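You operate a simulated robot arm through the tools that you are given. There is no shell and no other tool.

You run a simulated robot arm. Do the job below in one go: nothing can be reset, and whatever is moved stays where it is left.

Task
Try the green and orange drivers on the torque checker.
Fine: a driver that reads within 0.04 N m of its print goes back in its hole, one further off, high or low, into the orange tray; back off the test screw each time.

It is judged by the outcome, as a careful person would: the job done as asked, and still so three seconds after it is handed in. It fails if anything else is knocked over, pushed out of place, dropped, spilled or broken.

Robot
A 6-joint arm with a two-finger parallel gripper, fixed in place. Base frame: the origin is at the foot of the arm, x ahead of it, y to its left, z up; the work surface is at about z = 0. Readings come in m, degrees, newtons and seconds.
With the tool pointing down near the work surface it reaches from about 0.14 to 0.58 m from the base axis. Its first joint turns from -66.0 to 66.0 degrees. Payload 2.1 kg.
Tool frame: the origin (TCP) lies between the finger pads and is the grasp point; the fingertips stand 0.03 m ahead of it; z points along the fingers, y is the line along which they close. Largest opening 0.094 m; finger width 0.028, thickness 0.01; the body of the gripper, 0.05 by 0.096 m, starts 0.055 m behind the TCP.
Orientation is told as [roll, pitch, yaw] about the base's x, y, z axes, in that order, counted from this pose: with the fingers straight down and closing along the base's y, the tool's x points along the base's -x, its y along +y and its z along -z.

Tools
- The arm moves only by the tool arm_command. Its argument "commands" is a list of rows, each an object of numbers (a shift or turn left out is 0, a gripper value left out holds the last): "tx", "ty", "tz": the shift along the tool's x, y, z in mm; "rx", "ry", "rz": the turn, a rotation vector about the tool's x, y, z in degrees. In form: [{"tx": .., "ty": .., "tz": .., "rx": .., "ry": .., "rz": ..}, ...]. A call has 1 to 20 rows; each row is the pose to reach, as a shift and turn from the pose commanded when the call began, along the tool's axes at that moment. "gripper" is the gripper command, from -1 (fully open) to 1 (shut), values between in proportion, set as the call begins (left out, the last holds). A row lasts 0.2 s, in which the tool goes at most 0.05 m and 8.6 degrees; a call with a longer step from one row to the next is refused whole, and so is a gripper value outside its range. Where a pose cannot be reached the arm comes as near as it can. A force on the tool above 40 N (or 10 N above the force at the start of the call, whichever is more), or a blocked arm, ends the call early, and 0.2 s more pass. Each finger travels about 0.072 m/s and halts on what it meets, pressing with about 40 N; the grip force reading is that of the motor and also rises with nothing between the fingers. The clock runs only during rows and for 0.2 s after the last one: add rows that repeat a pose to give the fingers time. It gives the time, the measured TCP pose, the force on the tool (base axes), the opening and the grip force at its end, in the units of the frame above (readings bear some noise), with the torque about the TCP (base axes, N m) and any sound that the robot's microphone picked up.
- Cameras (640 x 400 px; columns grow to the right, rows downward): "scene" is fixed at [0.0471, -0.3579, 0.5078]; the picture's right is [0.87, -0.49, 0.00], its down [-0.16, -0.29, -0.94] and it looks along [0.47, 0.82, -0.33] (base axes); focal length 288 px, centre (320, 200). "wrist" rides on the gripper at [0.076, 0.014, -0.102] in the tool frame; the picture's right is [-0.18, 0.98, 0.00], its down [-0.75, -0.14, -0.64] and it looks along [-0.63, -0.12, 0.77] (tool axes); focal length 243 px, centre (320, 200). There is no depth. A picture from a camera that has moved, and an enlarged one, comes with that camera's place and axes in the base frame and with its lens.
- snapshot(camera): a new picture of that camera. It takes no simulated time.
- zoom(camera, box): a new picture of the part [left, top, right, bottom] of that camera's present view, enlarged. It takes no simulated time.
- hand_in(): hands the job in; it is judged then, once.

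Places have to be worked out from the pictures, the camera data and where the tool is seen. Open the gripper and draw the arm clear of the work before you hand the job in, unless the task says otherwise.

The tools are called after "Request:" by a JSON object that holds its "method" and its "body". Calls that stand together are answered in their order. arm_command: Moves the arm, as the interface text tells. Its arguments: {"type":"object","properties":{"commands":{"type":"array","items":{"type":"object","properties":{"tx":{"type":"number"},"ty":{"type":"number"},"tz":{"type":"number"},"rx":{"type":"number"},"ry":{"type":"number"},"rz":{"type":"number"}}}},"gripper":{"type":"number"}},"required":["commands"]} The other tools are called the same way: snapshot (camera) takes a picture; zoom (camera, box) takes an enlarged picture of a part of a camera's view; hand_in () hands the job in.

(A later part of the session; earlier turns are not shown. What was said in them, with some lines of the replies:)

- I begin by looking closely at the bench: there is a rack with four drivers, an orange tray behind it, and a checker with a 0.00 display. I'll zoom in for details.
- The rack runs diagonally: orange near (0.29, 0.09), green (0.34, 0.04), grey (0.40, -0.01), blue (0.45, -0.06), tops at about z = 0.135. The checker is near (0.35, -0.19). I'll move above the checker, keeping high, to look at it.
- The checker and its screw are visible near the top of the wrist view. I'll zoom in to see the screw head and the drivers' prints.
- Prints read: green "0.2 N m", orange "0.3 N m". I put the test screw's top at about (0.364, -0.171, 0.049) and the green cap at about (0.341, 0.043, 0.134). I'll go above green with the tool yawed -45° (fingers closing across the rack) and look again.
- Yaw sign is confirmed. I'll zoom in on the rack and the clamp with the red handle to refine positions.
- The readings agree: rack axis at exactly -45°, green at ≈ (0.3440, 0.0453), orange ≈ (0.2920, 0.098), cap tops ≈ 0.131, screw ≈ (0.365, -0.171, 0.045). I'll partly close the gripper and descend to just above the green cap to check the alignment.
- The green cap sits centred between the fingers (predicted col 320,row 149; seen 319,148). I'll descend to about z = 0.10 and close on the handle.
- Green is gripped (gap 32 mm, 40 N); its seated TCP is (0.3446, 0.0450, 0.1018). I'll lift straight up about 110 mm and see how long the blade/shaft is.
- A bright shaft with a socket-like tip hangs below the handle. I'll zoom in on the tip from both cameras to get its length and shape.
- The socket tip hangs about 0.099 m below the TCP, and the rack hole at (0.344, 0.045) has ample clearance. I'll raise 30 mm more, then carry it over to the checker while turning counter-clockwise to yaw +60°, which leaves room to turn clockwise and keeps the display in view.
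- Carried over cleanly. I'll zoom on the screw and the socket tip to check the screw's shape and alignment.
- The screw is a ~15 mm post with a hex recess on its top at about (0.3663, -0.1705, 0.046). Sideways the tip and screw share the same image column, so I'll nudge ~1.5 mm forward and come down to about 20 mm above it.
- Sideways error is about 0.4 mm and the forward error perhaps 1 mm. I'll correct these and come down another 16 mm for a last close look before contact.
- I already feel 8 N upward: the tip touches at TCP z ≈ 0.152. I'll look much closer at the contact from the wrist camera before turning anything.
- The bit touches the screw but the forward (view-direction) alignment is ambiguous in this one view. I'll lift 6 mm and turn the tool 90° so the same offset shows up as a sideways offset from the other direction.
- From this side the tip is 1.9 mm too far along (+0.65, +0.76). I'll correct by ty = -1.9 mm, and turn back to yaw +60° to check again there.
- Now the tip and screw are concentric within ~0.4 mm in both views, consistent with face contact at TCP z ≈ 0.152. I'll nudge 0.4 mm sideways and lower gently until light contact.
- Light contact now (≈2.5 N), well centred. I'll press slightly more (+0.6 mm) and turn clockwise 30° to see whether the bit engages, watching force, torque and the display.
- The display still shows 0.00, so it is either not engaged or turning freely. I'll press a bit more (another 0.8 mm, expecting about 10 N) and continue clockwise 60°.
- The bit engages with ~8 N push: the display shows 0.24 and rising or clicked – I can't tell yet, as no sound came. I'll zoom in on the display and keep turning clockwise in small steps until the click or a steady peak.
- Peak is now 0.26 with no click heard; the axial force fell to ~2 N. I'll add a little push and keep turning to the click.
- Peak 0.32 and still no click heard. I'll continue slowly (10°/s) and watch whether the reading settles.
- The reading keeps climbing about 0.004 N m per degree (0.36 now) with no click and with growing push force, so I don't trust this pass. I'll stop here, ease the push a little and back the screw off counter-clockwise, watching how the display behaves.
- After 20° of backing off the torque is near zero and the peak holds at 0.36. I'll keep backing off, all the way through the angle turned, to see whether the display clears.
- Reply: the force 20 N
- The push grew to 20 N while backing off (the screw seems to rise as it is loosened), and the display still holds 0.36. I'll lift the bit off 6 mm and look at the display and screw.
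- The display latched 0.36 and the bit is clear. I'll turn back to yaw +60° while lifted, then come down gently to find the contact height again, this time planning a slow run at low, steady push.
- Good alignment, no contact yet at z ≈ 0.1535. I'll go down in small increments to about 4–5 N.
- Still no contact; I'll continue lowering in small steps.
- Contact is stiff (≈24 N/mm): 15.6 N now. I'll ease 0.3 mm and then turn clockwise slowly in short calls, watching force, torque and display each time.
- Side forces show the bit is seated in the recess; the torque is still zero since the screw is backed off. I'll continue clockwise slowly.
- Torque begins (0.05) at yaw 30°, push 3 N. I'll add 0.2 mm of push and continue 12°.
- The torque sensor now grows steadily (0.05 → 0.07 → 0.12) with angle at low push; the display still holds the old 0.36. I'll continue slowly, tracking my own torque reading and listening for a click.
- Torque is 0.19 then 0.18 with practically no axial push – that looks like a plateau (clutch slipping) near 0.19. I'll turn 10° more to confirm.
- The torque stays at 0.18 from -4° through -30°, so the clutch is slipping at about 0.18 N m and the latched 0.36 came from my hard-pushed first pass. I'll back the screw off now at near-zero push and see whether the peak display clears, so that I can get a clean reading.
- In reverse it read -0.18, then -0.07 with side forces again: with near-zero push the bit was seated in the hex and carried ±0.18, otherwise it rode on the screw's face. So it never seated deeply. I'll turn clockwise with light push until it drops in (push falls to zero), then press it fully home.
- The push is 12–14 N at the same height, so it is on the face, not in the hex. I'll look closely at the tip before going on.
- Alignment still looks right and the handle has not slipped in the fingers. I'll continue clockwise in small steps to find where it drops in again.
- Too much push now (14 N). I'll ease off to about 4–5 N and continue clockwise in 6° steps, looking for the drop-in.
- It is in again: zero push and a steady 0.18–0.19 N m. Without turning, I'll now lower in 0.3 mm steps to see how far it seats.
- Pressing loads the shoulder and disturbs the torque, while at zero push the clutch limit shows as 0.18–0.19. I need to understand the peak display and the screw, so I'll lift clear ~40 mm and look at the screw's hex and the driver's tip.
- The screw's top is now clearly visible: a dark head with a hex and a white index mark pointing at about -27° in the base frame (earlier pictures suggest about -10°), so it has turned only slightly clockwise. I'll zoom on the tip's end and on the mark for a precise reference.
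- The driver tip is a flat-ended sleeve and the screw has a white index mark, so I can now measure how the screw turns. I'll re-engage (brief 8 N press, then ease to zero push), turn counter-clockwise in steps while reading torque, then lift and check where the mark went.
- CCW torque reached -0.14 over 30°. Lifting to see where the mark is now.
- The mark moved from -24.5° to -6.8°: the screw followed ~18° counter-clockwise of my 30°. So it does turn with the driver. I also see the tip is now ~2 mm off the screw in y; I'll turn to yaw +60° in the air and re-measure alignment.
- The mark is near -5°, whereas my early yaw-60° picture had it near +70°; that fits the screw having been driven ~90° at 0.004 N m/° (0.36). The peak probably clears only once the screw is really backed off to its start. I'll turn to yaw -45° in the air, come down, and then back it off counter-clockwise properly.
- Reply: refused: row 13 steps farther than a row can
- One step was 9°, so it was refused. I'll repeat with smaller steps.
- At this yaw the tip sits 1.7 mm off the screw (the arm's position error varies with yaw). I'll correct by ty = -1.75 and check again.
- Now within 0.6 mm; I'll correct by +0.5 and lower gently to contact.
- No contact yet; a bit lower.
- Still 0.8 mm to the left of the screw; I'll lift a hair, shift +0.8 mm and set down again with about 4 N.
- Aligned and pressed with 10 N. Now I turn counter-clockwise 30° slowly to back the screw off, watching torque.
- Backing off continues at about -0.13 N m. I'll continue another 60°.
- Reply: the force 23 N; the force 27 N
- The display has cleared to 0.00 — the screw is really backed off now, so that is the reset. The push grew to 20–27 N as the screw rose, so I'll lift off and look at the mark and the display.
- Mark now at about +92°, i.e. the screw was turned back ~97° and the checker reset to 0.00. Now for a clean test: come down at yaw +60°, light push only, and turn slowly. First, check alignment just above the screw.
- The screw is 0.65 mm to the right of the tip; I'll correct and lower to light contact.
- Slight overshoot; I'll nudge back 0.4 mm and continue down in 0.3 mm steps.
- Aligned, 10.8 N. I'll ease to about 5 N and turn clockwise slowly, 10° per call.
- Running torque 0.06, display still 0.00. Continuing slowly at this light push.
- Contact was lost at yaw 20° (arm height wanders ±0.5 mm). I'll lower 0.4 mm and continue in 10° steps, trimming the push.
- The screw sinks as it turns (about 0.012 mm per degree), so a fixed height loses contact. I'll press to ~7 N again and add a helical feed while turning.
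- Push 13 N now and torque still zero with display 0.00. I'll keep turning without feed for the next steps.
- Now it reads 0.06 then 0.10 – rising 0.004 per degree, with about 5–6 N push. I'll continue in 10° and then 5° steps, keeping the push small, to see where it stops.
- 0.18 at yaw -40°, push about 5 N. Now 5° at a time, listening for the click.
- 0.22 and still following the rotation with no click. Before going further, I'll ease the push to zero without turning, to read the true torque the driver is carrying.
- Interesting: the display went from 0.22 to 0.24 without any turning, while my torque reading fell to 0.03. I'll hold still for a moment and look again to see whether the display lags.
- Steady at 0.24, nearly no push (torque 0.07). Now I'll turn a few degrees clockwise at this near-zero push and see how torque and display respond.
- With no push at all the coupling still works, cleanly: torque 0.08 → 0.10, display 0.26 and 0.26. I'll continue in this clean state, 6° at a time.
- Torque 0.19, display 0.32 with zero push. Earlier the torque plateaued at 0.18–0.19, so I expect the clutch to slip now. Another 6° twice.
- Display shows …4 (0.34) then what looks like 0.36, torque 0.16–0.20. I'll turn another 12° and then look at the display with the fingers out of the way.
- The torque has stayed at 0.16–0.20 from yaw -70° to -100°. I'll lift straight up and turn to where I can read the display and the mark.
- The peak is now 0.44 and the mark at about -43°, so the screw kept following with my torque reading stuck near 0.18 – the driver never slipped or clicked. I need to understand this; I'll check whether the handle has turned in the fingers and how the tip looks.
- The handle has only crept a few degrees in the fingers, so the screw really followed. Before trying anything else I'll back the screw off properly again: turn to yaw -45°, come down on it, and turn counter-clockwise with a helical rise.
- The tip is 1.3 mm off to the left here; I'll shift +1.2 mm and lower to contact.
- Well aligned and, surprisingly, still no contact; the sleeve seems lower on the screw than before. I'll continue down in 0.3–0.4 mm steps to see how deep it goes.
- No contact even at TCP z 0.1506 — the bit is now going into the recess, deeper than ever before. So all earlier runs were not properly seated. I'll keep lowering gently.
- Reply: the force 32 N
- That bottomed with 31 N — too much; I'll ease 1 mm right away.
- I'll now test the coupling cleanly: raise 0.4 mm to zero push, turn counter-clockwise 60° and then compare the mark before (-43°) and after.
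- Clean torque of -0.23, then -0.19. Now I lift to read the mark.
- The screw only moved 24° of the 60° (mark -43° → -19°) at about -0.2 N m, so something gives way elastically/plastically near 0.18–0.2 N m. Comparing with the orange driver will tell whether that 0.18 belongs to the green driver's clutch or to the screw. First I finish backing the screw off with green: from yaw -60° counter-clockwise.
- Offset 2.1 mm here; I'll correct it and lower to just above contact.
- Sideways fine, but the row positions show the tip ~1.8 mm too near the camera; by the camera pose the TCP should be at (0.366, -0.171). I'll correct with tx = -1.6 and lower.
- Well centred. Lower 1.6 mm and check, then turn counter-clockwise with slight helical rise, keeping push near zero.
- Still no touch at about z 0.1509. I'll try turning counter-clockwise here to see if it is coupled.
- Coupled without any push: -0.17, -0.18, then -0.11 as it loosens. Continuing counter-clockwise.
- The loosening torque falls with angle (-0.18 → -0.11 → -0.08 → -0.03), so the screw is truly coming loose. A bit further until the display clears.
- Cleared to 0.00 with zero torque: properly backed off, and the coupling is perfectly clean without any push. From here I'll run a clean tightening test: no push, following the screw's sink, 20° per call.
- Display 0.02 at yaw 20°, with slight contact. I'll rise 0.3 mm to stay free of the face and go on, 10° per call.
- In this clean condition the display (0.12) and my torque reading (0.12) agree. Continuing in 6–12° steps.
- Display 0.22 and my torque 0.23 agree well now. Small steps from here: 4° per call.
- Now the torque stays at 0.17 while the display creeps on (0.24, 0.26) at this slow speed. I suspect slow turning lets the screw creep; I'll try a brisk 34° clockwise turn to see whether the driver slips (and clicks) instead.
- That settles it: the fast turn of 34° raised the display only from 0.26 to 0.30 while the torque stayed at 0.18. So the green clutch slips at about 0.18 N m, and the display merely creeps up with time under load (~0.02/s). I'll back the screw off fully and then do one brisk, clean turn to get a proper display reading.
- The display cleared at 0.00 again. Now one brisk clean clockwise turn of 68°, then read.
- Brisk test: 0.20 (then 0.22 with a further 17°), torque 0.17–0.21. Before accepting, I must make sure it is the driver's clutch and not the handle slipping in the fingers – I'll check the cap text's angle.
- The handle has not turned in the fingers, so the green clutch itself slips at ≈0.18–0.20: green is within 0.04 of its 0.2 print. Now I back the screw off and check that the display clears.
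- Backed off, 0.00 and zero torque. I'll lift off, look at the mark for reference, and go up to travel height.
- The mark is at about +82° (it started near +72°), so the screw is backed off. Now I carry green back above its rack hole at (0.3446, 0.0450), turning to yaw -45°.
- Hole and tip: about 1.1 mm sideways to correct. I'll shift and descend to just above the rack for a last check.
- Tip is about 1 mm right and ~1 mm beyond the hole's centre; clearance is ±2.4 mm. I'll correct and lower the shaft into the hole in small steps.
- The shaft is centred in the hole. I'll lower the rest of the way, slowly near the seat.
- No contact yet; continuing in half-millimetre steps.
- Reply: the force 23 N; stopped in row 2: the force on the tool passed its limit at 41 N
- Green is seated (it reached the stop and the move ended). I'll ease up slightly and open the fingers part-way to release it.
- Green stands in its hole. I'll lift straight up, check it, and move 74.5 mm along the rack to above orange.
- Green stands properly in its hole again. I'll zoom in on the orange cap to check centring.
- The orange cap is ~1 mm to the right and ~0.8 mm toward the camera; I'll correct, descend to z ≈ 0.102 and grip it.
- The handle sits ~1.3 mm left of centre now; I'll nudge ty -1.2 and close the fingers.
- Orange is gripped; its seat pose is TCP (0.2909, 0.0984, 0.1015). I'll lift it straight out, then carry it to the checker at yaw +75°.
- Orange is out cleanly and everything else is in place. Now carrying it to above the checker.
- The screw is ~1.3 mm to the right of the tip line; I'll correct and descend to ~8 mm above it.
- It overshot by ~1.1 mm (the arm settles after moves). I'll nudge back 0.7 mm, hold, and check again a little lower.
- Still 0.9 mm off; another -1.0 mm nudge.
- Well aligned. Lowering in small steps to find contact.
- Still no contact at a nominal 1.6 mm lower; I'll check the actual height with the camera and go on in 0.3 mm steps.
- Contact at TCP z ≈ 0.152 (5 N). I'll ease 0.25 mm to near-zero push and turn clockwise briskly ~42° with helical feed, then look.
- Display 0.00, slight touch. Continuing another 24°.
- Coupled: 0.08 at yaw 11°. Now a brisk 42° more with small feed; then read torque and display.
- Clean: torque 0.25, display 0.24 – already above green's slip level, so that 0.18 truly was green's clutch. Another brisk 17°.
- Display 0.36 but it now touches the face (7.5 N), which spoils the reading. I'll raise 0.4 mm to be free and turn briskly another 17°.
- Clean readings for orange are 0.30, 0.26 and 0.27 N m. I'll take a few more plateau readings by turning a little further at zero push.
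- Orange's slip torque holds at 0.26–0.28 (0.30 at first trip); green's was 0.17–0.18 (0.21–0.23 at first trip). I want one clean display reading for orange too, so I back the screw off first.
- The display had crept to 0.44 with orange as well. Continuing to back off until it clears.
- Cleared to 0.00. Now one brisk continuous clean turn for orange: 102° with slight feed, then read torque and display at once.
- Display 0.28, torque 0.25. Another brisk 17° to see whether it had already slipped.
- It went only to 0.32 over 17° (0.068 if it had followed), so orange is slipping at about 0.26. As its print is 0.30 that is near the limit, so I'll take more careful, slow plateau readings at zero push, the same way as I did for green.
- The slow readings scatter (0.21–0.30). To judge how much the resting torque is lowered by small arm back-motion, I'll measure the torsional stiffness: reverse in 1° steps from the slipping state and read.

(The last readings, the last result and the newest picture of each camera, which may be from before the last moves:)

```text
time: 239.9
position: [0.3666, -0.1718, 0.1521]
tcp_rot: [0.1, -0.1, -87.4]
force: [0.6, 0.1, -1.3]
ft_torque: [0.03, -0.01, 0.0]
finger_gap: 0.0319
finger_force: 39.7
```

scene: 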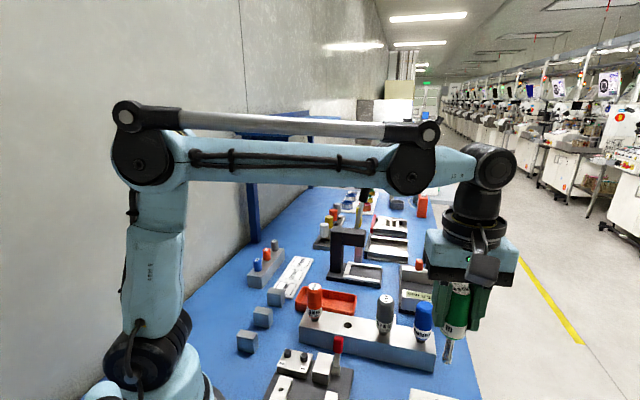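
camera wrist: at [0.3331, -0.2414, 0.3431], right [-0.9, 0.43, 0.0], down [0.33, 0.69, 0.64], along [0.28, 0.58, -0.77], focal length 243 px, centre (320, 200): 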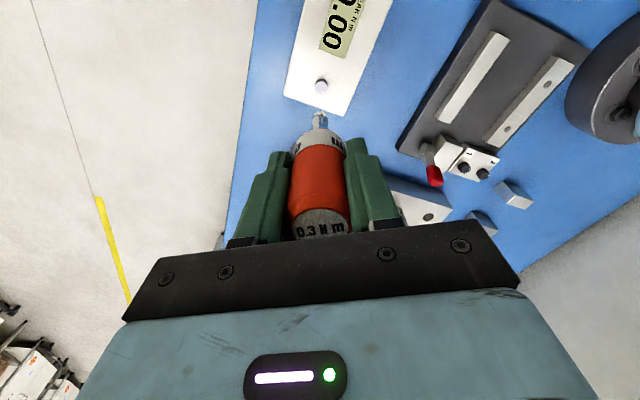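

Very informative: unloading follows a clean 0.023 N m/° line from 0.30 down to zero, so readings are accurate to ~0.01 and the scatter during turning is a real saw-tooth (stick–trip). I'll now map the trip point: wind up clockwise and read torque each degree.

Request:
{"method": "arm_command", "body": {"commands": [{"rz": 4}, {"rz": 8}, {"rz": 12}]}}

Request:
{"method": "arm_command", "body": {"commands": [{"rz": 3}]}}

Request:
{"method": "arm_command", "body": {"commands": [{"rz": 2}]}}

Request:
{"method": "arm_command", "body": {"commands": [{"rz": 1}]}}

Request:
{"method": "arm_command", "body": {"commands": [{"rz": 1}]}}

Request:
{"method": "arm_command", "body": {"commands": [{"rz": 1}]}}

Request:
{"method": "arm_command", "body": {"commands": [{"rz": 1}]}}

Request:
{"method": "arm_command", "body": {"commands": [{"rz": 1}]}}

Request:
{"method": "arm_command", "body": {"commands": [{"rz": 1}]}}

Request:
{"method": "arm_command", "body": {"commands": [{"rz": 1}]}}

```text
time: 240.7
position: [0.3663, -0.1722, 0.1518]
tcp_rot: [0.0, -0.1, -99.6]
force: [-0.8, -1.2, -1.8]
ft_torque: [-0.01, 0.0, 0.13]
finger_gap: 0.0319
finger_force: 39.8
```

```text
time: 241.1
position: [0.3664, -0.1713, 0.1511]
tcp_rot: [0.1, 0.0, -102.5]
force: [1.9, 0.3, 0.5]
ft_torque: [0.02, -0.04, 0.2]
finger_gap: 0.0319
finger_force: 40.1
```

```text
time: 241.5
position: [0.3665, -0.1725, 0.1509]
tcp_rot: [0.2, 0.0, -104.4]
force: [-0.1, -0.3, 1.1]
ft_torque: [0.0, -0.04, 0.18]
finger_gap: 0.0321
finger_force: 40.2
```

```text
time: 241.9
position: [0.3667, -0.172, 0.152]
tcp_rot: [0.1, 0.1, -105.4]
force: [-0.5, 0.5, -0.1]
ft_torque: [-0.03, -0.04, 0.24]
finger_gap: 0.0317
finger_force: 39.8
```

```text
time: 242.3
position: [0.3668, -0.1718, 0.1512]
tcp_rot: [0.1, 0.0, -106.5]
force: [0.1, 0.0, -0.7]
ft_torque: [-0.01, -0.01, 0.27]
finger_gap: 0.0318
finger_force: 40.1
```

```text
time: 242.7
position: [0.3675, -0.171, 0.1519]
tcp_rot: [0.1, 0.0, -107.5]
force: [0.1, 0.3, -0.5]
ft_torque: [0.0, -0.01, 0.31]
finger_gap: 0.0317
finger_force: 39.5
```

```text
time: 243.1
position: [0.3651, -0.1725, 0.1516]
tcp_rot: [0.0, -0.1, -108.5]
force: [0.2, -0.1, -1.3]
ft_torque: [-0.01, 0.02, 0.26]
finger_gap: 0.0318
finger_force: 40.5
```

```text
time: 243.5
position: [0.3652, -0.1718, 0.1518]
tcp_rot: [0.1, 0.0, -109.6]
force: [0.0, -0.7, -0.5]
ft_torque: [0.0, -0.01, 0.28]
finger_gap: 0.0317
finger_force: 40.6
```

```text
time: 243.9
position: [0.3662, -0.1735, 0.1517]
tcp_rot: [0.1, 0.0, -110.6]
force: [-0.1, -0.7, -0.7]
ft_torque: [0.0, -0.01, 0.31]
finger_gap: 0.0318
finger_force: 39.4
```

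```text
time: 244.3
position: [0.3664, -0.1726, 0.1534]
tcp_rot: [0.2, 0.0, -111.5]
force: [-0.1, 0.0, -0.5]
ft_torque: [0.02, 0.03, 0.28]
finger_gap: 0.0316
finger_force: 39.7
```

In 1° steps the torque levels off at about 0.26–0.31 (mean 0.288), overall orange averages ≈ 0.27 against green's ≈ 0.18 – the same 0.9 of print for both. I'll back off now and look at the display on the way.

Request:
{"method": "arm_command", "body": {"commands": [{"rz": -6}, {"rz": -12}, {"rz": -18}, {"rz": -24}, {"rz": -30}, {"rz": -36}, {"rz": -42}, {"rz": -48}, {"rz": -54}, {"rz": -60}]}}

Request:
{"method": "zoom", "body": {"camera": "wrist", "box": [190, 30, 350, 160]}}

```text
time: 246.5
position: [0.3664, -0.172, 0.1526]
tcp_rot: [-0.1, -0.1, -51.4]
force: [0.2, 0.1, -0.7]
ft_torque: [0.01, -0.01, -0.31]
finger_gap: 0.0316
finger_force: 40.3
```

```text
3.08 times, centred on (270, 95) of wrist
camera zoom: at [0.3294, -0.103, 0.254], right [0.88, 0.47, 0.0], down [0.36, -0.68, 0.64], along [0.3, -0.57, -0.77], focal length 746 px, centre (474, 523)
```

zoom: 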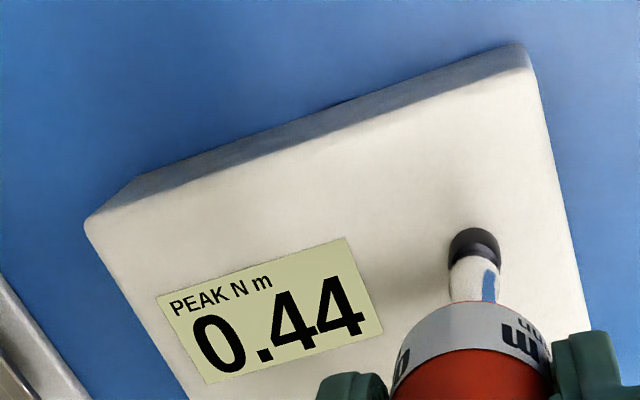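

The display stops at 0.44 every time (the screw's end stop), where the clutch slip torque can be read directly: orange ≈ 0.28–0.29, green ≈ 0.18; the brisk display readings were 0.28–0.32 and 0.20–0.22. So both are within 0.04 of their prints. I'll finish backing off the screw with orange.

Request:
{"method": "arm_command", "body": {"commands": [{"rz": -5}, {"rz": -10}, {"rz": -15}, {"rz": -20}, {"rz": -25}, {"rz": -30}, {"rz": -35}, {"rz": -40}, {"rz": -45}, {"rz": -50}, {"rz": -55, "tz": -0.05}, {"rz": -60, "tz": -0.1}]}}

Request:
{"method": "zoom", "body": {"camera": "wrist", "box": [200, 0, 360, 130]}}

Request:
{"method": "arm_command", "body": {"commands": [{"rz": -5, "tz": -0.05}, {"rz": -10, "tz": -0.1}, {"rz": -15, "tz": -0.15}, {"rz": -20, "tz": -0.2}, {"rz": -25, "tz": -0.25}, {"rz": -30, "tz": -0.3}, {"rz": -35, "tz": -0.35}]}}

Request:
{"method": "zoom", "body": {"camera": "wrist", "box": [230, 0, 370, 130]}}

```text
time: 249.1
position: [0.3661, -0.1719, 0.1522]
tcp_rot: [0.0, -0.1, 8.6]
force: [3.0, -0.6, 8.5]
ft_torque: [-0.1, -0.36, -0.07]
finger_gap: 0.0318
finger_force: 40.1
```

```text
3.08 times, centred on (280, 65) of wrist
camera zoom: at [0.2883, -0.1688, 0.2542], right [0.04, 1.0, 0.0], down [0.77, -0.03, 0.64], along [0.64, -0.02, -0.77], focal length 746 px, centre (443, 615)
```

zoom: 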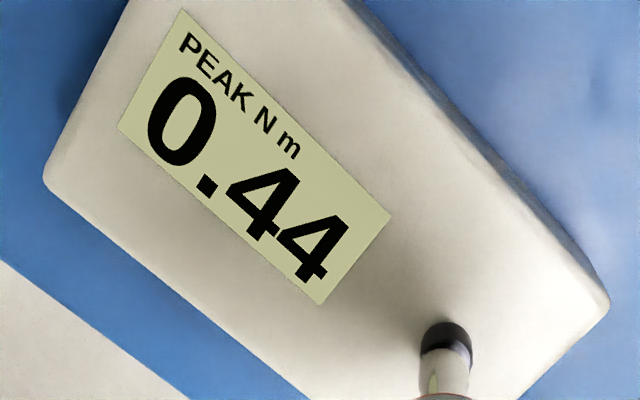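

```text
time: 250.7
position: [0.3673, -0.172, 0.1525]
tcp_rot: [-0.1, 0.1, 43.7]
force: [-0.5, 1.0, 14.6]
ft_torque: [0.08, 0.02, -0.01]
finger_gap: 0.0318
finger_force: 39.9
```

```text
3.08 times, centred on (300, 65) of wrist
camera zoom: at [0.3012, -0.2136, 0.2545], right [-0.55, 0.84, 0.0], down [0.64, 0.42, 0.64], along [0.54, 0.35, -0.77], focal length 746 px, centre (382, 615)
```

zoom: 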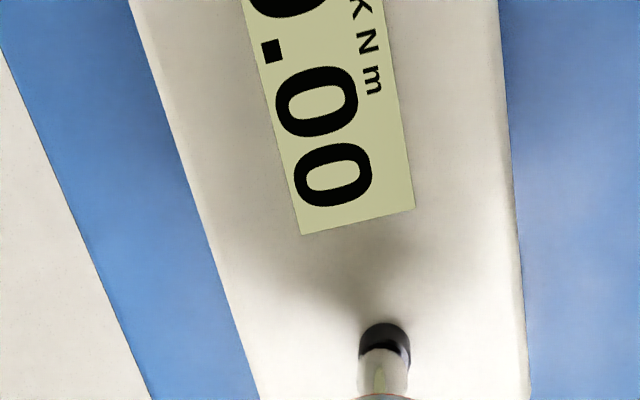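

Cleared again. For certainty on orange I'll do one more well-defined run: take up the slack until the display just starts to read, then one fast sweep. First ease off the 14 N push and turn clockwise 16°.

Request:
{"method": "arm_command", "body": {"commands": [{"tz": -0.5}, {"tz": -0.5}, {"tz": -0.5, "rz": 8}, {"tz": -0.45, "rz": 16}]}}

Request:
{"method": "zoom", "body": {"camera": "wrist", "box": [220, 0, 360, 130]}}

Request:
{"method": "arm_command", "body": {"commands": [{"rz": 8}]}}

Request:
{"method": "zoom", "body": {"camera": "wrist", "box": [200, 0, 360, 130]}}

```text
time: 251.7
position: [0.3678, -0.1702, 0.1524]
tcp_rot: [-0.2, -0.1, 27.4]
force: [0.1, 0.0, -0.5]
ft_torque: [-0.01, 0.01, -0.03]
finger_gap: 0.0319
finger_force: 40.4
```

```text
3.08 times, centred on (290, 65) of wrist
camera zoom: at [0.292, -0.1934, 0.2551], right [-0.29, 0.96, 0.0], down [0.73, 0.22, 0.64], along [0.62, 0.18, -0.77], focal length 746 px, centre (412, 615)
```

zoom: 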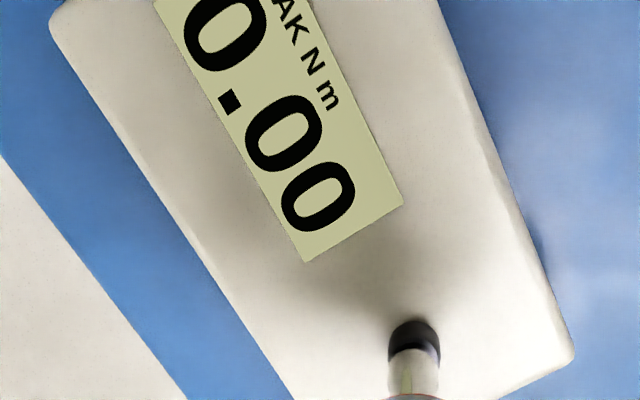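

```text
time: 252.1
position: [0.3673, -0.1718, 0.1516]
tcp_rot: [-0.1, 0.0, 19.4]
force: [-0.7, -0.8, 1.6]
ft_torque: [-0.09, 0.05, 0.03]
finger_gap: 0.0315
finger_force: 40.1
```

```text
3.08 times, centred on (280, 65) of wrist
camera zoom: at [0.2897, -0.1828, 0.2548], right [-0.15, 0.99, 0.0], down [0.76, 0.12, 0.64], along [0.64, 0.1, -0.77], focal length 746 px, centre (443, 615)
```

zoom: 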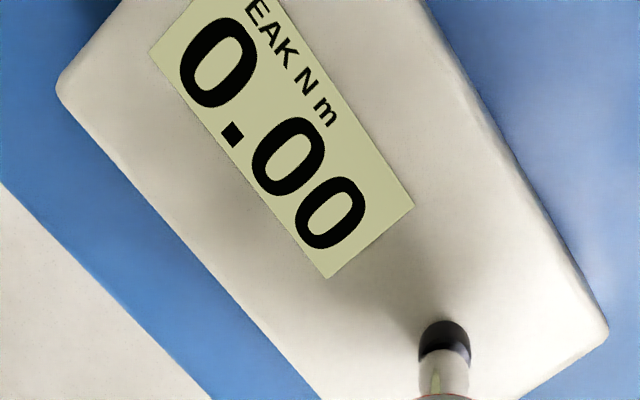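

Still slack. Continuing 8° at a time until it starts to read.

Request:
{"method": "arm_command", "body": {"commands": [{"rz": 8}]}}

Request:
{"method": "zoom", "body": {"camera": "wrist", "box": [200, 0, 360, 130]}}

Request:
{"method": "arm_command", "body": {"commands": [{"rz": 8}]}}

Request:
{"method": "zoom", "body": {"camera": "wrist", "box": [190, 0, 350, 130]}}

```text
time: 252.5
position: [0.3672, -0.1716, 0.1532]
tcp_rot: [-0.1, -0.1, 11.4]
force: [0.2, 0.4, -1.3]
ft_torque: [0.02, -0.01, -0.01]
finger_gap: 0.0316
finger_force: 40.5
```

```text
3.08 times, centred on (280, 65) of wrist
camera zoom: at [0.2888, -0.1721, 0.255], right [-0.01, 1.0, 0.0], down [0.77, 0.01, 0.64], along [0.64, 0.01, -0.77], focal length 746 px, centre (443, 615)
```

zoom: 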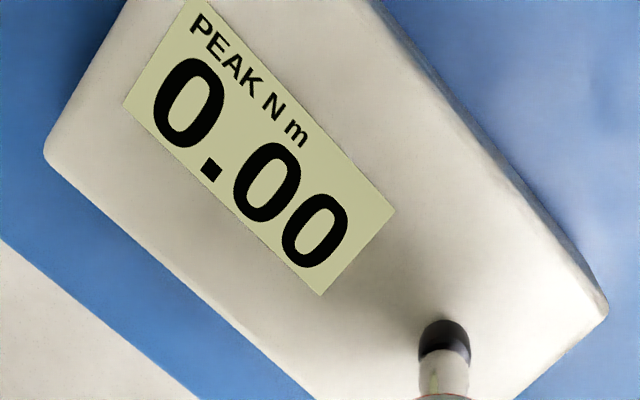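

```text
time: 252.9
position: [0.3664, -0.172, 0.1534]
tcp_rot: [0.0, -0.1, 3.4]
force: [-0.4, 0.1, -1.3]
ft_torque: [-0.01, 0.02, 0.07]
finger_gap: 0.0319
finger_force: 39.8
```

```text
3.08 times, centred on (270, 65) of wrist
camera zoom: at [0.2892, -0.1613, 0.255], right [0.13, 0.99, 0.0], down [0.76, -0.1, 0.64], along [0.64, -0.08, -0.77], focal length 746 px, centre (474, 615)
```

zoom: 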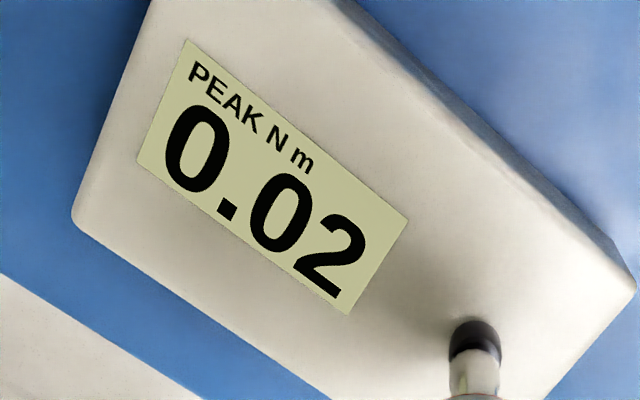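

It starts to read (0.02) at yaw 3°, so the start angle is known. Now one fast sweep of 93.5°; if orange trips at 0.30 I expect about 0.34 including the creep, at 0.26 about 0.30, at 0.37 about 0.38.

Request:
{"method": "arm_command", "body": {"commands": [{"rz": 8.5, "tz": 0.05}, {"rz": 17, "tz": 0.1}, {"rz": 25.5, "tz": 0.15}, {"rz": 34, "tz": 0.2}, {"rz": 42.5, "tz": 0.25}, {"rz": 51, "tz": 0.3}, {"rz": 59.5, "tz": 0.35}, {"rz": 68, "tz": 0.35}, {"rz": 76.5, "tz": 0.35}, {"rz": 85, "tz": 0.35}, {"rz": 93.5, "tz": 0.35}]}}

Request:
{"method": "zoom", "body": {"camera": "wrist", "box": [210, 50, 350, 170]}}

```text
time: 255.3
position: [0.3663, -0.1722, 0.1517]
tcp_rot: [0.1, 0.0, -90.0]
force: [-0.8, -0.6, 0.6]
ft_torque: [-0.01, 0.03, 0.28]
finger_gap: 0.0318
finger_force: 39.6
```

```text
3.33 times, centred on (280, 110) of wrist
camera zoom: at [0.3802, -0.0952, 0.2542], right [0.98, -0.19, 0.0], down [-0.14, -0.75, 0.64], along [-0.12, -0.63, -0.77], focal length 809 px, centre (453, 500)
```

zoom: 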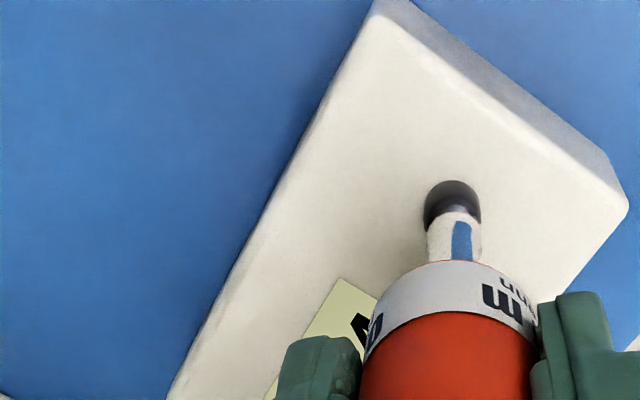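

Torque 0.28; the display is hidden (last digit looks like a 4). I'll turn back counter-clockwise (that starts the back-off, the peak stays latched) and read.

Request:
{"method": "arm_command", "body": {"commands": [{"rz": -8}, {"rz": -16}, {"rz": -24}, {"rz": -32}, {"rz": -40}]}}

Request:
{"method": "zoom", "body": {"camera": "wrist", "box": [190, 30, 350, 160]}}

```text
time: 256.5
position: [0.3656, -0.1734, 0.153]
tcp_rot: [0.0, -0.1, -50.0]
force: [1.0, -0.9, -0.2]
ft_torque: [0.0, 0.02, -0.2]
finger_gap: 0.0316
finger_force: 39.8
```

```text
3.08 times, centred on (270, 95) of wrist
camera zoom: at [0.3275, -0.1043, 0.2548], right [0.87, 0.49, 0.0], down [0.38, -0.67, 0.64], along [0.32, -0.56, -0.77], focal length 746 px, centre (474, 523)
```

zoom: 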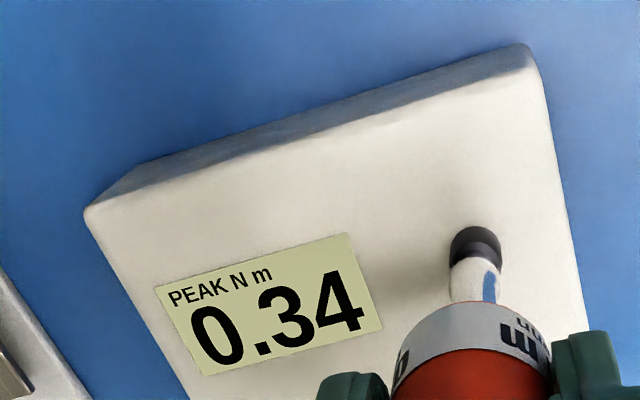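

0.34, exactly what a 0.30 N m trip predicts. So orange is fine as well. Now the final back-off of the screw.

Request:
{"method": "arm_command", "body": {"commands": [{"rz": -5}, {"rz": -10}, {"rz": -15}, {"rz": -20}, {"rz": -25}, {"rz": -30}, {"rz": -35}, {"rz": -40}, {"rz": -45, "tz": -0.05}, {"rz": -50, "tz": -0.1}, {"rz": -55, "tz": -0.15}, {"rz": -60, "tz": -0.2}]}}

Request:
{"method": "arm_command", "body": {"commands": [{"rz": -5, "tz": -0.08}, {"rz": -10, "tz": -0.16}, {"rz": -15, "tz": -0.24}, {"rz": -20, "tz": -0.32}, {"rz": -25, "tz": -0.4}, {"rz": -30, "tz": -0.45}, {"rz": -35, "tz": -0.5}, {"rz": -40, "tz": -0.55}]}}

Request:
{"method": "zoom", "body": {"camera": "wrist", "box": [230, 0, 370, 130]}}

```text
time: 259.1
position: [0.3662, -0.1716, 0.1532]
tcp_rot: [0.0, -0.1, 10.0]
force: [2.8, 1.8, 2.6]
ft_torque: [0.18, -0.16, -0.04]
finger_gap: 0.0318
finger_force: 39.7
```

```text
time: 260.9
position: [0.3662, -0.1709, 0.1543]
tcp_rot: [-0.1, 0.0, 50.1]
force: [-0.1, -0.2, -1.3]
ft_torque: [-0.03, 0.02, -0.06]
finger_gap: 0.0315
finger_force: 40.2
```

```text
3.08 times, centred on (300, 65) of wrist
camera zoom: at [0.3062, -0.2208, 0.2558], right [-0.64, 0.77, 0.0], down [0.59, 0.49, 0.64], along [0.5, 0.41, -0.77], focal length 746 px, centre (382, 615)
```

zoom: 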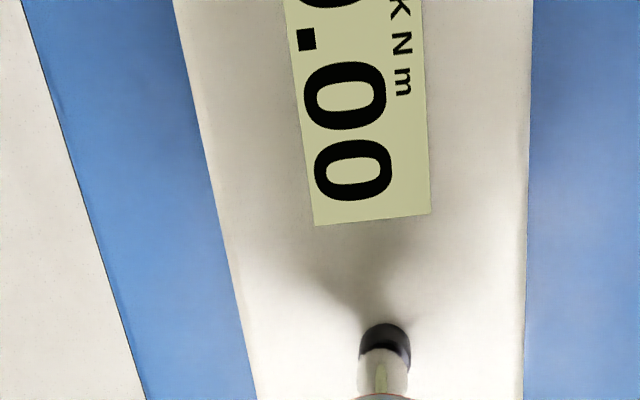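

Cleared to 0.00. I'll lift off and check the mark and display.

Request:
{"method": "arm_command", "body": {"commands": [{"tz": -3}, {"tz": -10}, {"tz": -30}, {"tz": -50}, {"tz": -70}, {"tz": -88}, {"tz": -88}, {"tz": -88}]}}

Request:
{"method": "zoom", "body": {"camera": "wrist", "box": [300, 70, 340, 110]}}

Request:
{"method": "snapshot", "body": {"camera": "scene"}}

```text
time: 262.7
position: [0.3656, -0.1725, 0.2423]
tcp_rot: [-0.2, -0.1, 49.9]
force: [-0.4, -0.1, -1.3]
ft_torque: [0.0, 0.03, 0.02]
finger_gap: 0.0316
finger_force: 40.0
```

```text
10.00 times, centred on (320, 90) of wrist
camera zoom: at [0.3058, -0.2209, 0.3433], right [-0.63, 0.77, 0.0], down [0.59, 0.49, 0.64], along [0.5, 0.41, -0.77], focal length 2426 px, centre (320, 1300)
```

zoom: 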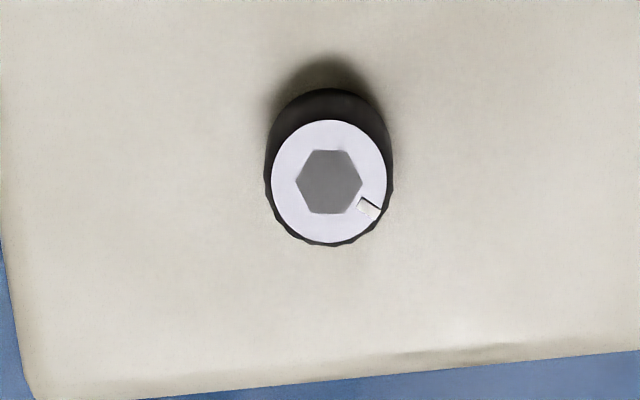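

```text
taken
```

scene: 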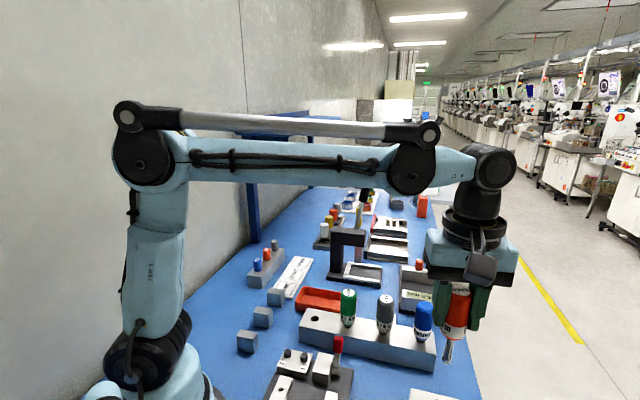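

The mark is at about +95° (well backed off) and the bench is undisturbed. Now I carry orange back above its own hole at (0.2909, 0.0984), yaw -45°.

Request:
{"method": "arm_command", "body": {"commands": [{"tx": -10.6, "ty": 15.4, "rz": 6.33}, {"tx": -21.2, "ty": 30.8, "rz": 12.67}, {"tx": -31.8, "ty": 46.2, "rz": 19}, {"tx": -42.4, "ty": 61.5, "rz": 25.3}, {"tx": -53, "ty": 76.9, "rz": 31.7}, {"tx": -63.6, "ty": 92.3, "rz": 38}, {"tx": -74.2, "ty": 107.7, "rz": 44.3}, {"tx": -84.8, "ty": 123.1, "rz": 50.7}, {"tx": -95.4, "ty": 138.5, "rz": 57}, {"tx": -106, "ty": 153.9, "rz": 63.3}, {"tx": -116.6, "ty": 169.3, "rz": 69.7}, {"tx": -127.2, "ty": 184.6, "rz": 76}, {"tx": -137.8, "ty": 200, "rz": 82.3}, {"tx": -148.4, "ty": 215.4, "rz": 88.7}, {"tx": -159, "ty": 230.8, "rz": 95}, {"tx": -159, "ty": 230.8, "rz": 95}, {"tx": -159, "ty": 230.8, "rz": 95}]}}

Request:
{"method": "snapshot", "body": {"camera": "wrist"}}

Request:
{"method": "zoom", "body": {"camera": "wrist", "box": [280, 60, 360, 140]}}

```text
time: 266.3
position: [0.2922, 0.0992, 0.2404]
tcp_rot: [0.0, -0.1, -44.9]
force: [0.2, 0.1, 0.3]
ft_torque: [-0.05, 0.0, -0.01]
finger_gap: 0.0318
finger_force: 39.9
```

```text
taken
camera wrist: at [0.2471, 0.1631, 0.3421], right [0.83, 0.56, 0.0], down [0.43, -0.63, 0.64], along [0.36, -0.53, -0.77], focal length 243 px, centre (320, 200)
```

wrist: 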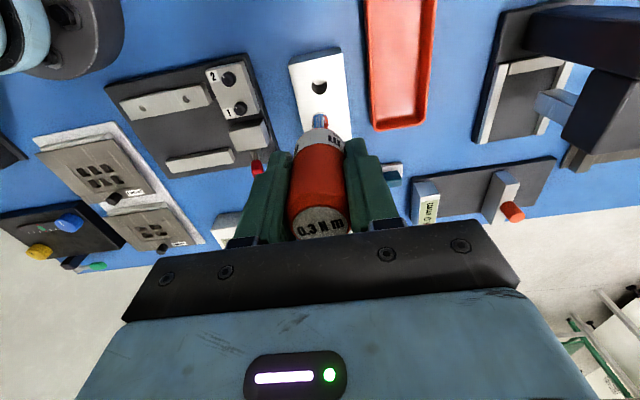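

```text
5.00 times, centred on (320, 100) of wrist
camera zoom: at [0.2471, 0.1631, 0.3421], right [0.83, 0.56, 0.0], down [0.43, -0.63, 0.64], along [0.36, -0.53, -0.77], focal length 1213 px, centre (320, 700)
```

zoom: 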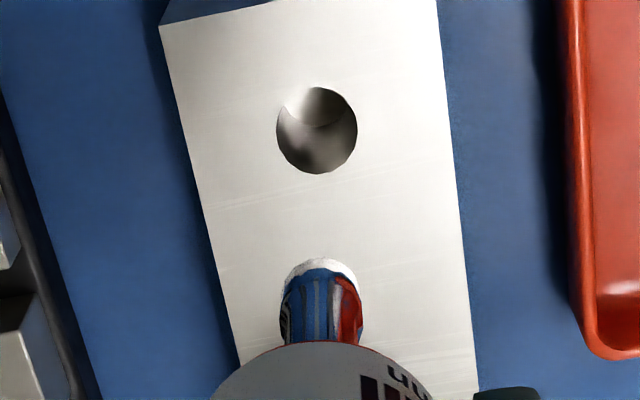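

Correcting 0.8 mm in both directions and descending to just above the rack.

Request:
{"method": "arm_command", "body": {"commands": [{"tx": -0.6, "ty": -0.8, "tz": 20}, {"tx": -0.6, "ty": -0.8, "tz": 45}, {"tx": -0.6, "ty": -0.8, "tz": 70}, {"tx": -0.6, "ty": -0.8, "tz": 85}, {"tx": -0.6, "ty": -0.8, "tz": 85}, {"tx": -0.6, "ty": -0.8, "tz": 85}]}}

Request:
{"method": "zoom", "body": {"camera": "wrist", "box": [280, 60, 360, 140]}}

```text
time: 267.7
position: [0.2926, 0.0988, 0.1557]
tcp_rot: [0.0, -0.1, -45.0]
force: [-1.8, 0.5, -1.6]
ft_torque: [0.03, -0.04, -0.02]
finger_gap: 0.0317
finger_force: 39.8
```

```text
5.00 times, centred on (320, 100) of wrist
camera zoom: at [0.2486, 0.1624, 0.2574], right [0.83, 0.56, 0.0], down [0.43, -0.63, 0.64], along [0.36, -0.53, -0.77], focal length 1213 px, centre (320, 700)
```

zoom: 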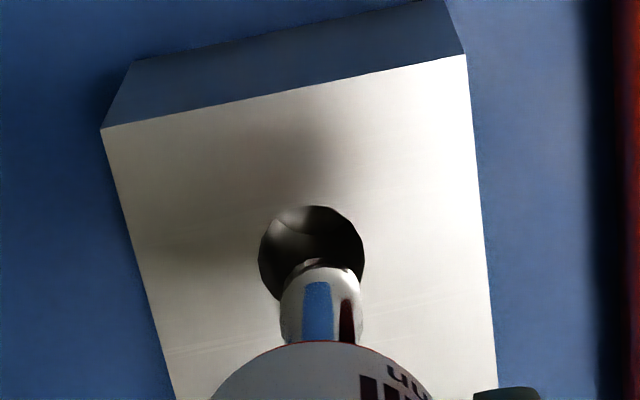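

Tip is ~1.7 mm right and ~1 mm beyond the hole centre; correcting, then lowering into the hole.

Request:
{"method": "arm_command", "body": {"commands": [{"tx": 0.9, "ty": -1.5}, {"tx": 0.9, "ty": -1.5}, {"tx": 0.9, "ty": -1.5}]}}

Request:
{"method": "zoom", "body": {"camera": "wrist", "box": [280, 60, 360, 140]}}

```text
time: 268.5
position: [0.2905, 0.097, 0.1559]
tcp_rot: [0.0, -0.2, -45.0]
force: [0.2, -0.6, -1.1]
ft_torque: [-0.03, 0.01, -0.03]
finger_gap: 0.0317
finger_force: 40.3
```

```text
5.00 times, centred on (320, 100) of wrist
camera zoom: at [0.2463, 0.1621, 0.258], right [0.83, 0.56, 0.0], down [0.43, -0.63, 0.64], along [0.36, -0.53, -0.77], focal length 1213 px, centre (320, 700)
```

zoom: 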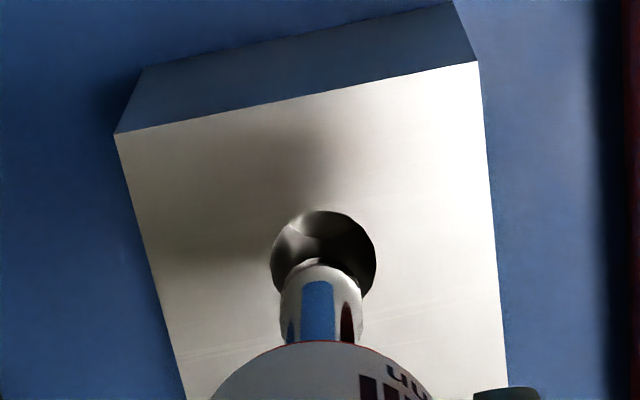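

Centred now. Lowering the shaft into the hole.

Request:
{"method": "arm_command", "body": {"commands": [{"tz": 8}, {"tz": 14}, {"tz": 20}, {"tz": 26}, {"tz": 26}]}}

Request:
{"method": "zoom", "body": {"camera": "wrist", "box": [270, 60, 370, 160]}}

```text
time: 269.7
position: [0.2901, 0.0968, 0.1293]
tcp_rot: [0.0, -0.1, -45.0]
force: [-0.3, 0.5, -1.0]
ft_torque: [-0.01, 0.02, 0.02]
finger_gap: 0.0318
finger_force: 40.0
```

```text
4.00 times, centred on (320, 110) of wrist
camera zoom: at [0.2463, 0.1621, 0.2318], right [0.83, 0.56, 0.0], down [0.43, -0.63, 0.64], along [0.36, -0.53, -0.77], focal length 970 px, centre (320, 560)
```

zoom: 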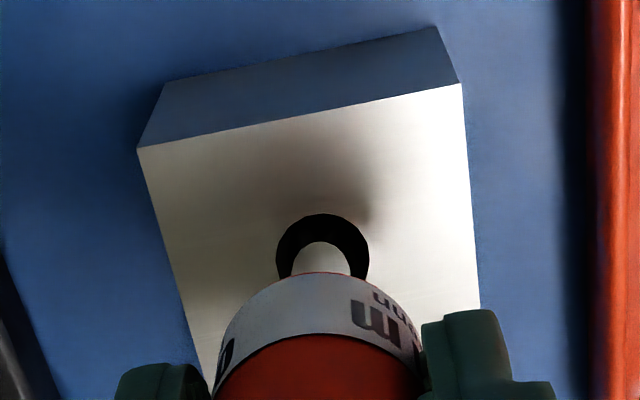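

The shaft is in the hole and centred. Lowering to near the seat, then in small single steps with force checks.

Request:
{"method": "arm_command", "body": {"commands": [{"tz": 7}, {"tz": 14}, {"tz": 20}, {"tz": 25}, {"tz": 27.5}, {"tz": 27.5}]}}

```text
time: 271.1
position: [0.2918, 0.0971, 0.1036]
tcp_rot: [0.0, -0.1, -45.1]
force: [-1.4, 0.1, 21.3]
ft_torque: [0.01, 0.15, 0.02]
finger_gap: 0.0317
finger_force: 39.9
```

Contact at z ≈ 0.1025 (21 N), about where the seat should be. I'll check with the scene camera before releasing.

Request:
{"method": "arm_command", "body": {"commands": [{"tz": -0.6}, {"tz": -0.6}]}}

Request:
{"method": "zoom", "body": {"camera": "scene", "box": [280, 260, 400, 350]}}

```text
time: 271.7
position: [0.2913, 0.0977, 0.1032]
tcp_rot: [0.1, -0.1, -45.0]
force: [0.1, 2.6, 10.7]
ft_torque: [0.25, -0.11, 0.04]
finger_gap: 0.0315
finger_force: 39.7
```

```text
4.44 times, centred on (340, 305) of scene
camera zoom: at [0.0471, -0.3579, 0.5078], right [0.87, -0.49, 0.0], down [-0.16, -0.29, -0.94], along [0.47, 0.82, -0.33], focal length 1278 px, centre (231, -267)
```

zoom: 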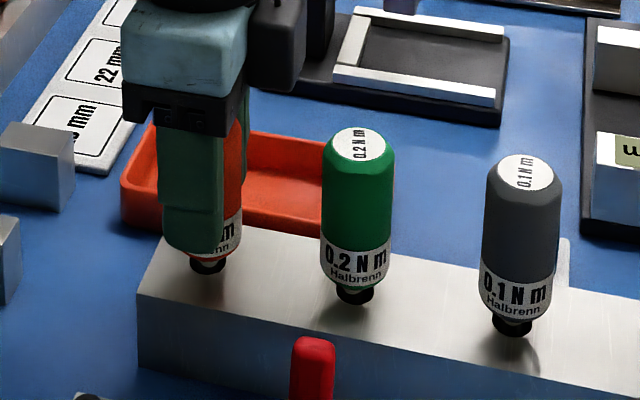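

Orange's collar sits on the rack like the others. Relieving the residual force and opening the fingers part-way.

Request:
{"method": "arm_command", "body": {"commands": [{"tz": -0.4}, {"tz": -0.4}]}}

Request:
{"method": "arm_command", "body": {"commands": [{"tz": 0}, {"tz": 0}, {"tz": 0}, {"tz": 0}], "gripper": -0.4}}

Request:
{"method": "snapshot", "body": {"camera": "wrist"}}

```text
time: 272.3
position: [0.291, 0.0985, 0.1042]
tcp_rot: [0.1, -0.1, -45.0]
force: [0.4, 0.0, -0.7]
ft_torque: [0.01, 0.01, 0.01]
finger_gap: 0.0316
finger_force: 39.4
```

```text
time: 273.3
position: [0.2912, 0.0981, 0.1038]
tcp_rot: [0.0, -0.2, -45.0]
force: [0.8, 0.0, 0.8]
ft_torque: [-0.02, 0.03, 0.01]
finger_gap: 0.0658
finger_force: 0.2
```

```text
taken
camera wrist: at [0.2463, 0.1614, 0.206], right [0.83, 0.56, 0.0], down [0.43, -0.63, 0.64], along [0.36, -0.53, -0.77], focal length 243 px, centre (320, 200)
```

wrist: 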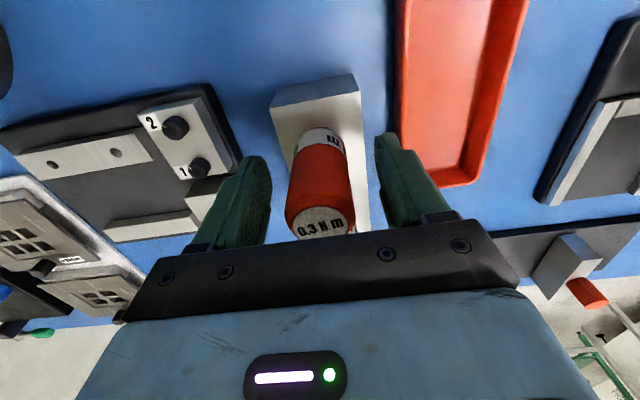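

Orange stands freely in its hole. I'll lift straight up out of the way and fully open the gripper, then inspect everything.

Request:
{"method": "arm_command", "body": {"commands": [{"tz": -10}, {"tz": -25}, {"tz": -45}, {"tz": -70}, {"tz": -100}, {"tz": -140}, {"tz": -180}, {"tz": -200}, {"tz": -200}]}}

Request:
{"method": "arm_command", "body": {"commands": [{"tz": 0}, {"tz": 0}, {"tz": 0}], "gripper": -1}}

Request:
{"method": "snapshot", "body": {"camera": "scene"}}

Request:
{"method": "snapshot", "body": {"camera": "wrist"}}

Request:
{"method": "zoom", "body": {"camera": "scene", "box": [260, 250, 450, 390]}}

```text
time: 275.3
position: [0.2911, 0.0983, 0.3036]
tcp_rot: [0.0, -0.1, -45.0]
force: [0.2, -0.2, -0.7]
ft_torque: [0.01, 0.01, 0.0]
finger_gap: 0.0659
finger_force: 0.1
```

```text
time: 276.1
position: [0.2903, 0.098, 0.3045]
tcp_rot: [-0.1, -0.1, -45.0]
force: [0.2, 0.8, -0.5]
ft_torque: [0.0, -0.02, 0.01]
finger_gap: 0.0939
finger_force: 0.0
```

```text
taken
```

scene: 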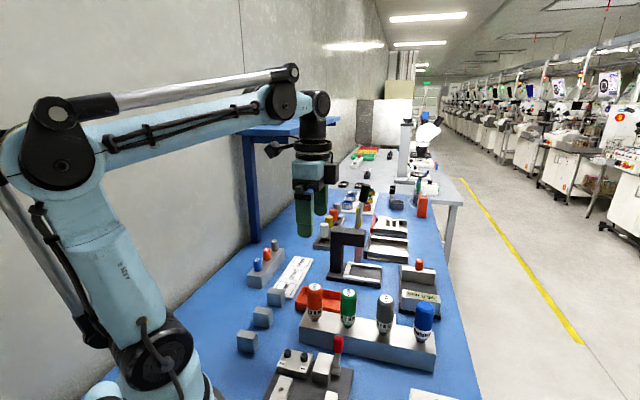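

```text
taken
camera wrist: at [0.2469, 0.1622, 0.4059], right [0.83, 0.56, 0.0], down [0.43, -0.63, 0.64], along [0.36, -0.53, -0.77], focal length 243 px, centre (320, 200)
```

wrist: 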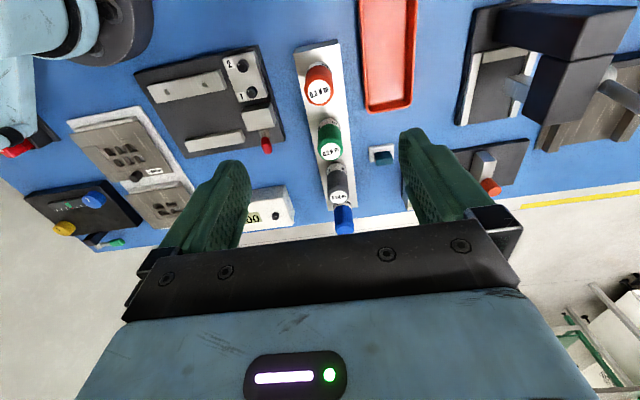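

```text
2.86 times, centred on (355, 320) of scene
camera zoom: at [0.0471, -0.3579, 0.5078], right [0.87, -0.49, 0.0], down [-0.16, -0.29, -0.94], along [0.47, 0.82, -0.33], focal length 822 px, centre (220, -143)
```

zoom: 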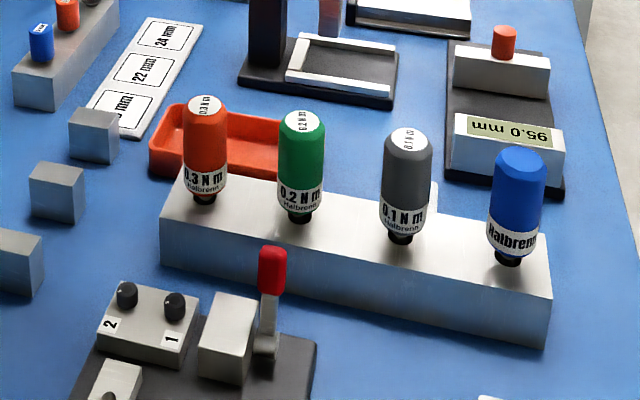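

All four drivers stand upright in their holes, the tray is empty, and nothing else moved. I'll check the checker's display and screw once more, and draw the arm up to its starting pose.

Request:
{"method": "arm_command", "body": {"commands": [{"tx": -20, "tz": -12, "rz": -6}, {"tx": -40, "tz": -24, "rz": -12}, {"tx": -60, "tz": -36, "rz": -18}, {"tx": -80, "tz": -48, "rz": -25}, {"tx": -100, "tz": -60, "rz": -32}, {"tx": -120, "tz": -72, "rz": -39}, {"tx": -135, "ty": 2, "tz": -84, "rz": -45}, {"tx": -135, "ty": 2, "tz": -84, "rz": -45}], "gripper": -1}}

Request:
{"method": "zoom", "body": {"camera": "wrist", "box": [120, 0, 380, 160]}}

Request:
{"method": "snapshot", "body": {"camera": "scene"}}

```text
time: 277.9
position: [0.3861, 0.0033, 0.3887]
tcp_rot: [-0.1, -0.1, 0.1]
force: [0.4, 0.0, -0.2]
ft_torque: [0.02, -0.02, 0.01]
finger_gap: 0.0938
finger_force: 0.0
```

```text
2.46 times, centred on (250, 80) of wrist
camera zoom: at [0.3095, 0.0178, 0.49], right [0.18, 0.98, 0.0], down [0.75, -0.14, 0.64], along [0.63, -0.12, -0.77], focal length 597 px, centre (492, 495)
```

zoom: 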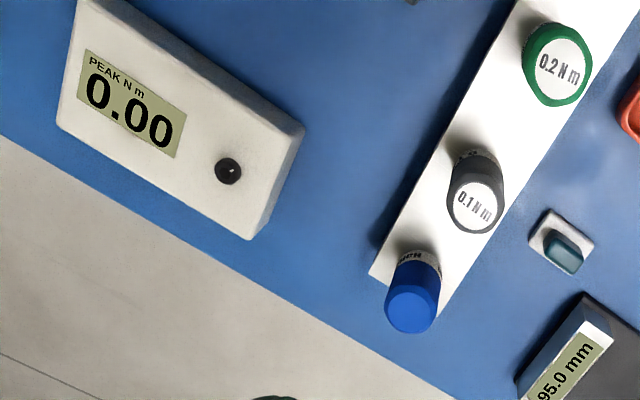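

```text
taken
```

scene: 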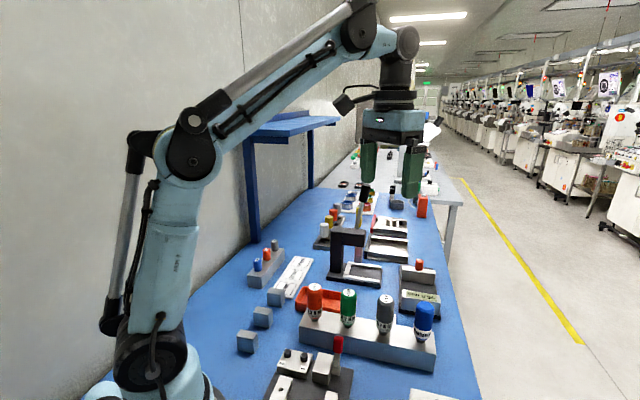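

Everything matches the starting scene, the checker reads 0.00 with its screw backed off, the gripper is open and the arm is clear. Both drivers read within 0.04 of their prints (green ≈ 0.20, orange ≈ 0.30) and are back in their holes, so I hand the job in.

Request:
{"method": "hand_in", "body": {}}

```text
The job is handed in.
```

I tried both drivers on the checker. I judged both within 0.04 N m of their prints, so each is back in its own hole and the orange tray is empty.

| Driver | Print (N m) | Display on fast, no-push turns (N m) | Arm's torque reading while it slipped (N m) | My estimate (N m) |
|---|---|---|---|---|
| Green | 0.20 | 0.20, then 0.22 on turning further | about 0.18 | about 0.19–0.20 |
| Orange | 0.30 | 0.28, then 0.32 on turning further; 0.34 on a repeat | about 0.27–0.29 | about 0.29–0.30 |

- **How sure I am:** These values are worked out rather than read straight off the display. I never heard a click. The peak kept climbing the longer I turned, up to 0.44 with either driver, and pushing down on the screw raised it too. Orange's 0.34 is right at the limit, and I put part of it down to that climb.
- **Test runs:** My first green runs were pushed too hard and wrongly read as high as 0.44. I backed the screw off and repeated them.
- **Test screw:** I backed it off after each driver and the display cleared to 0.00. Its mark ended about 20° looser than where it started.
- **Seating green:** On the way into its hole the push passed the 40 N stop once. It seated normally and stands upright.

In the last pictures nothing else on the bench had moved. The gripper is open and the arm is back at its starting pose.
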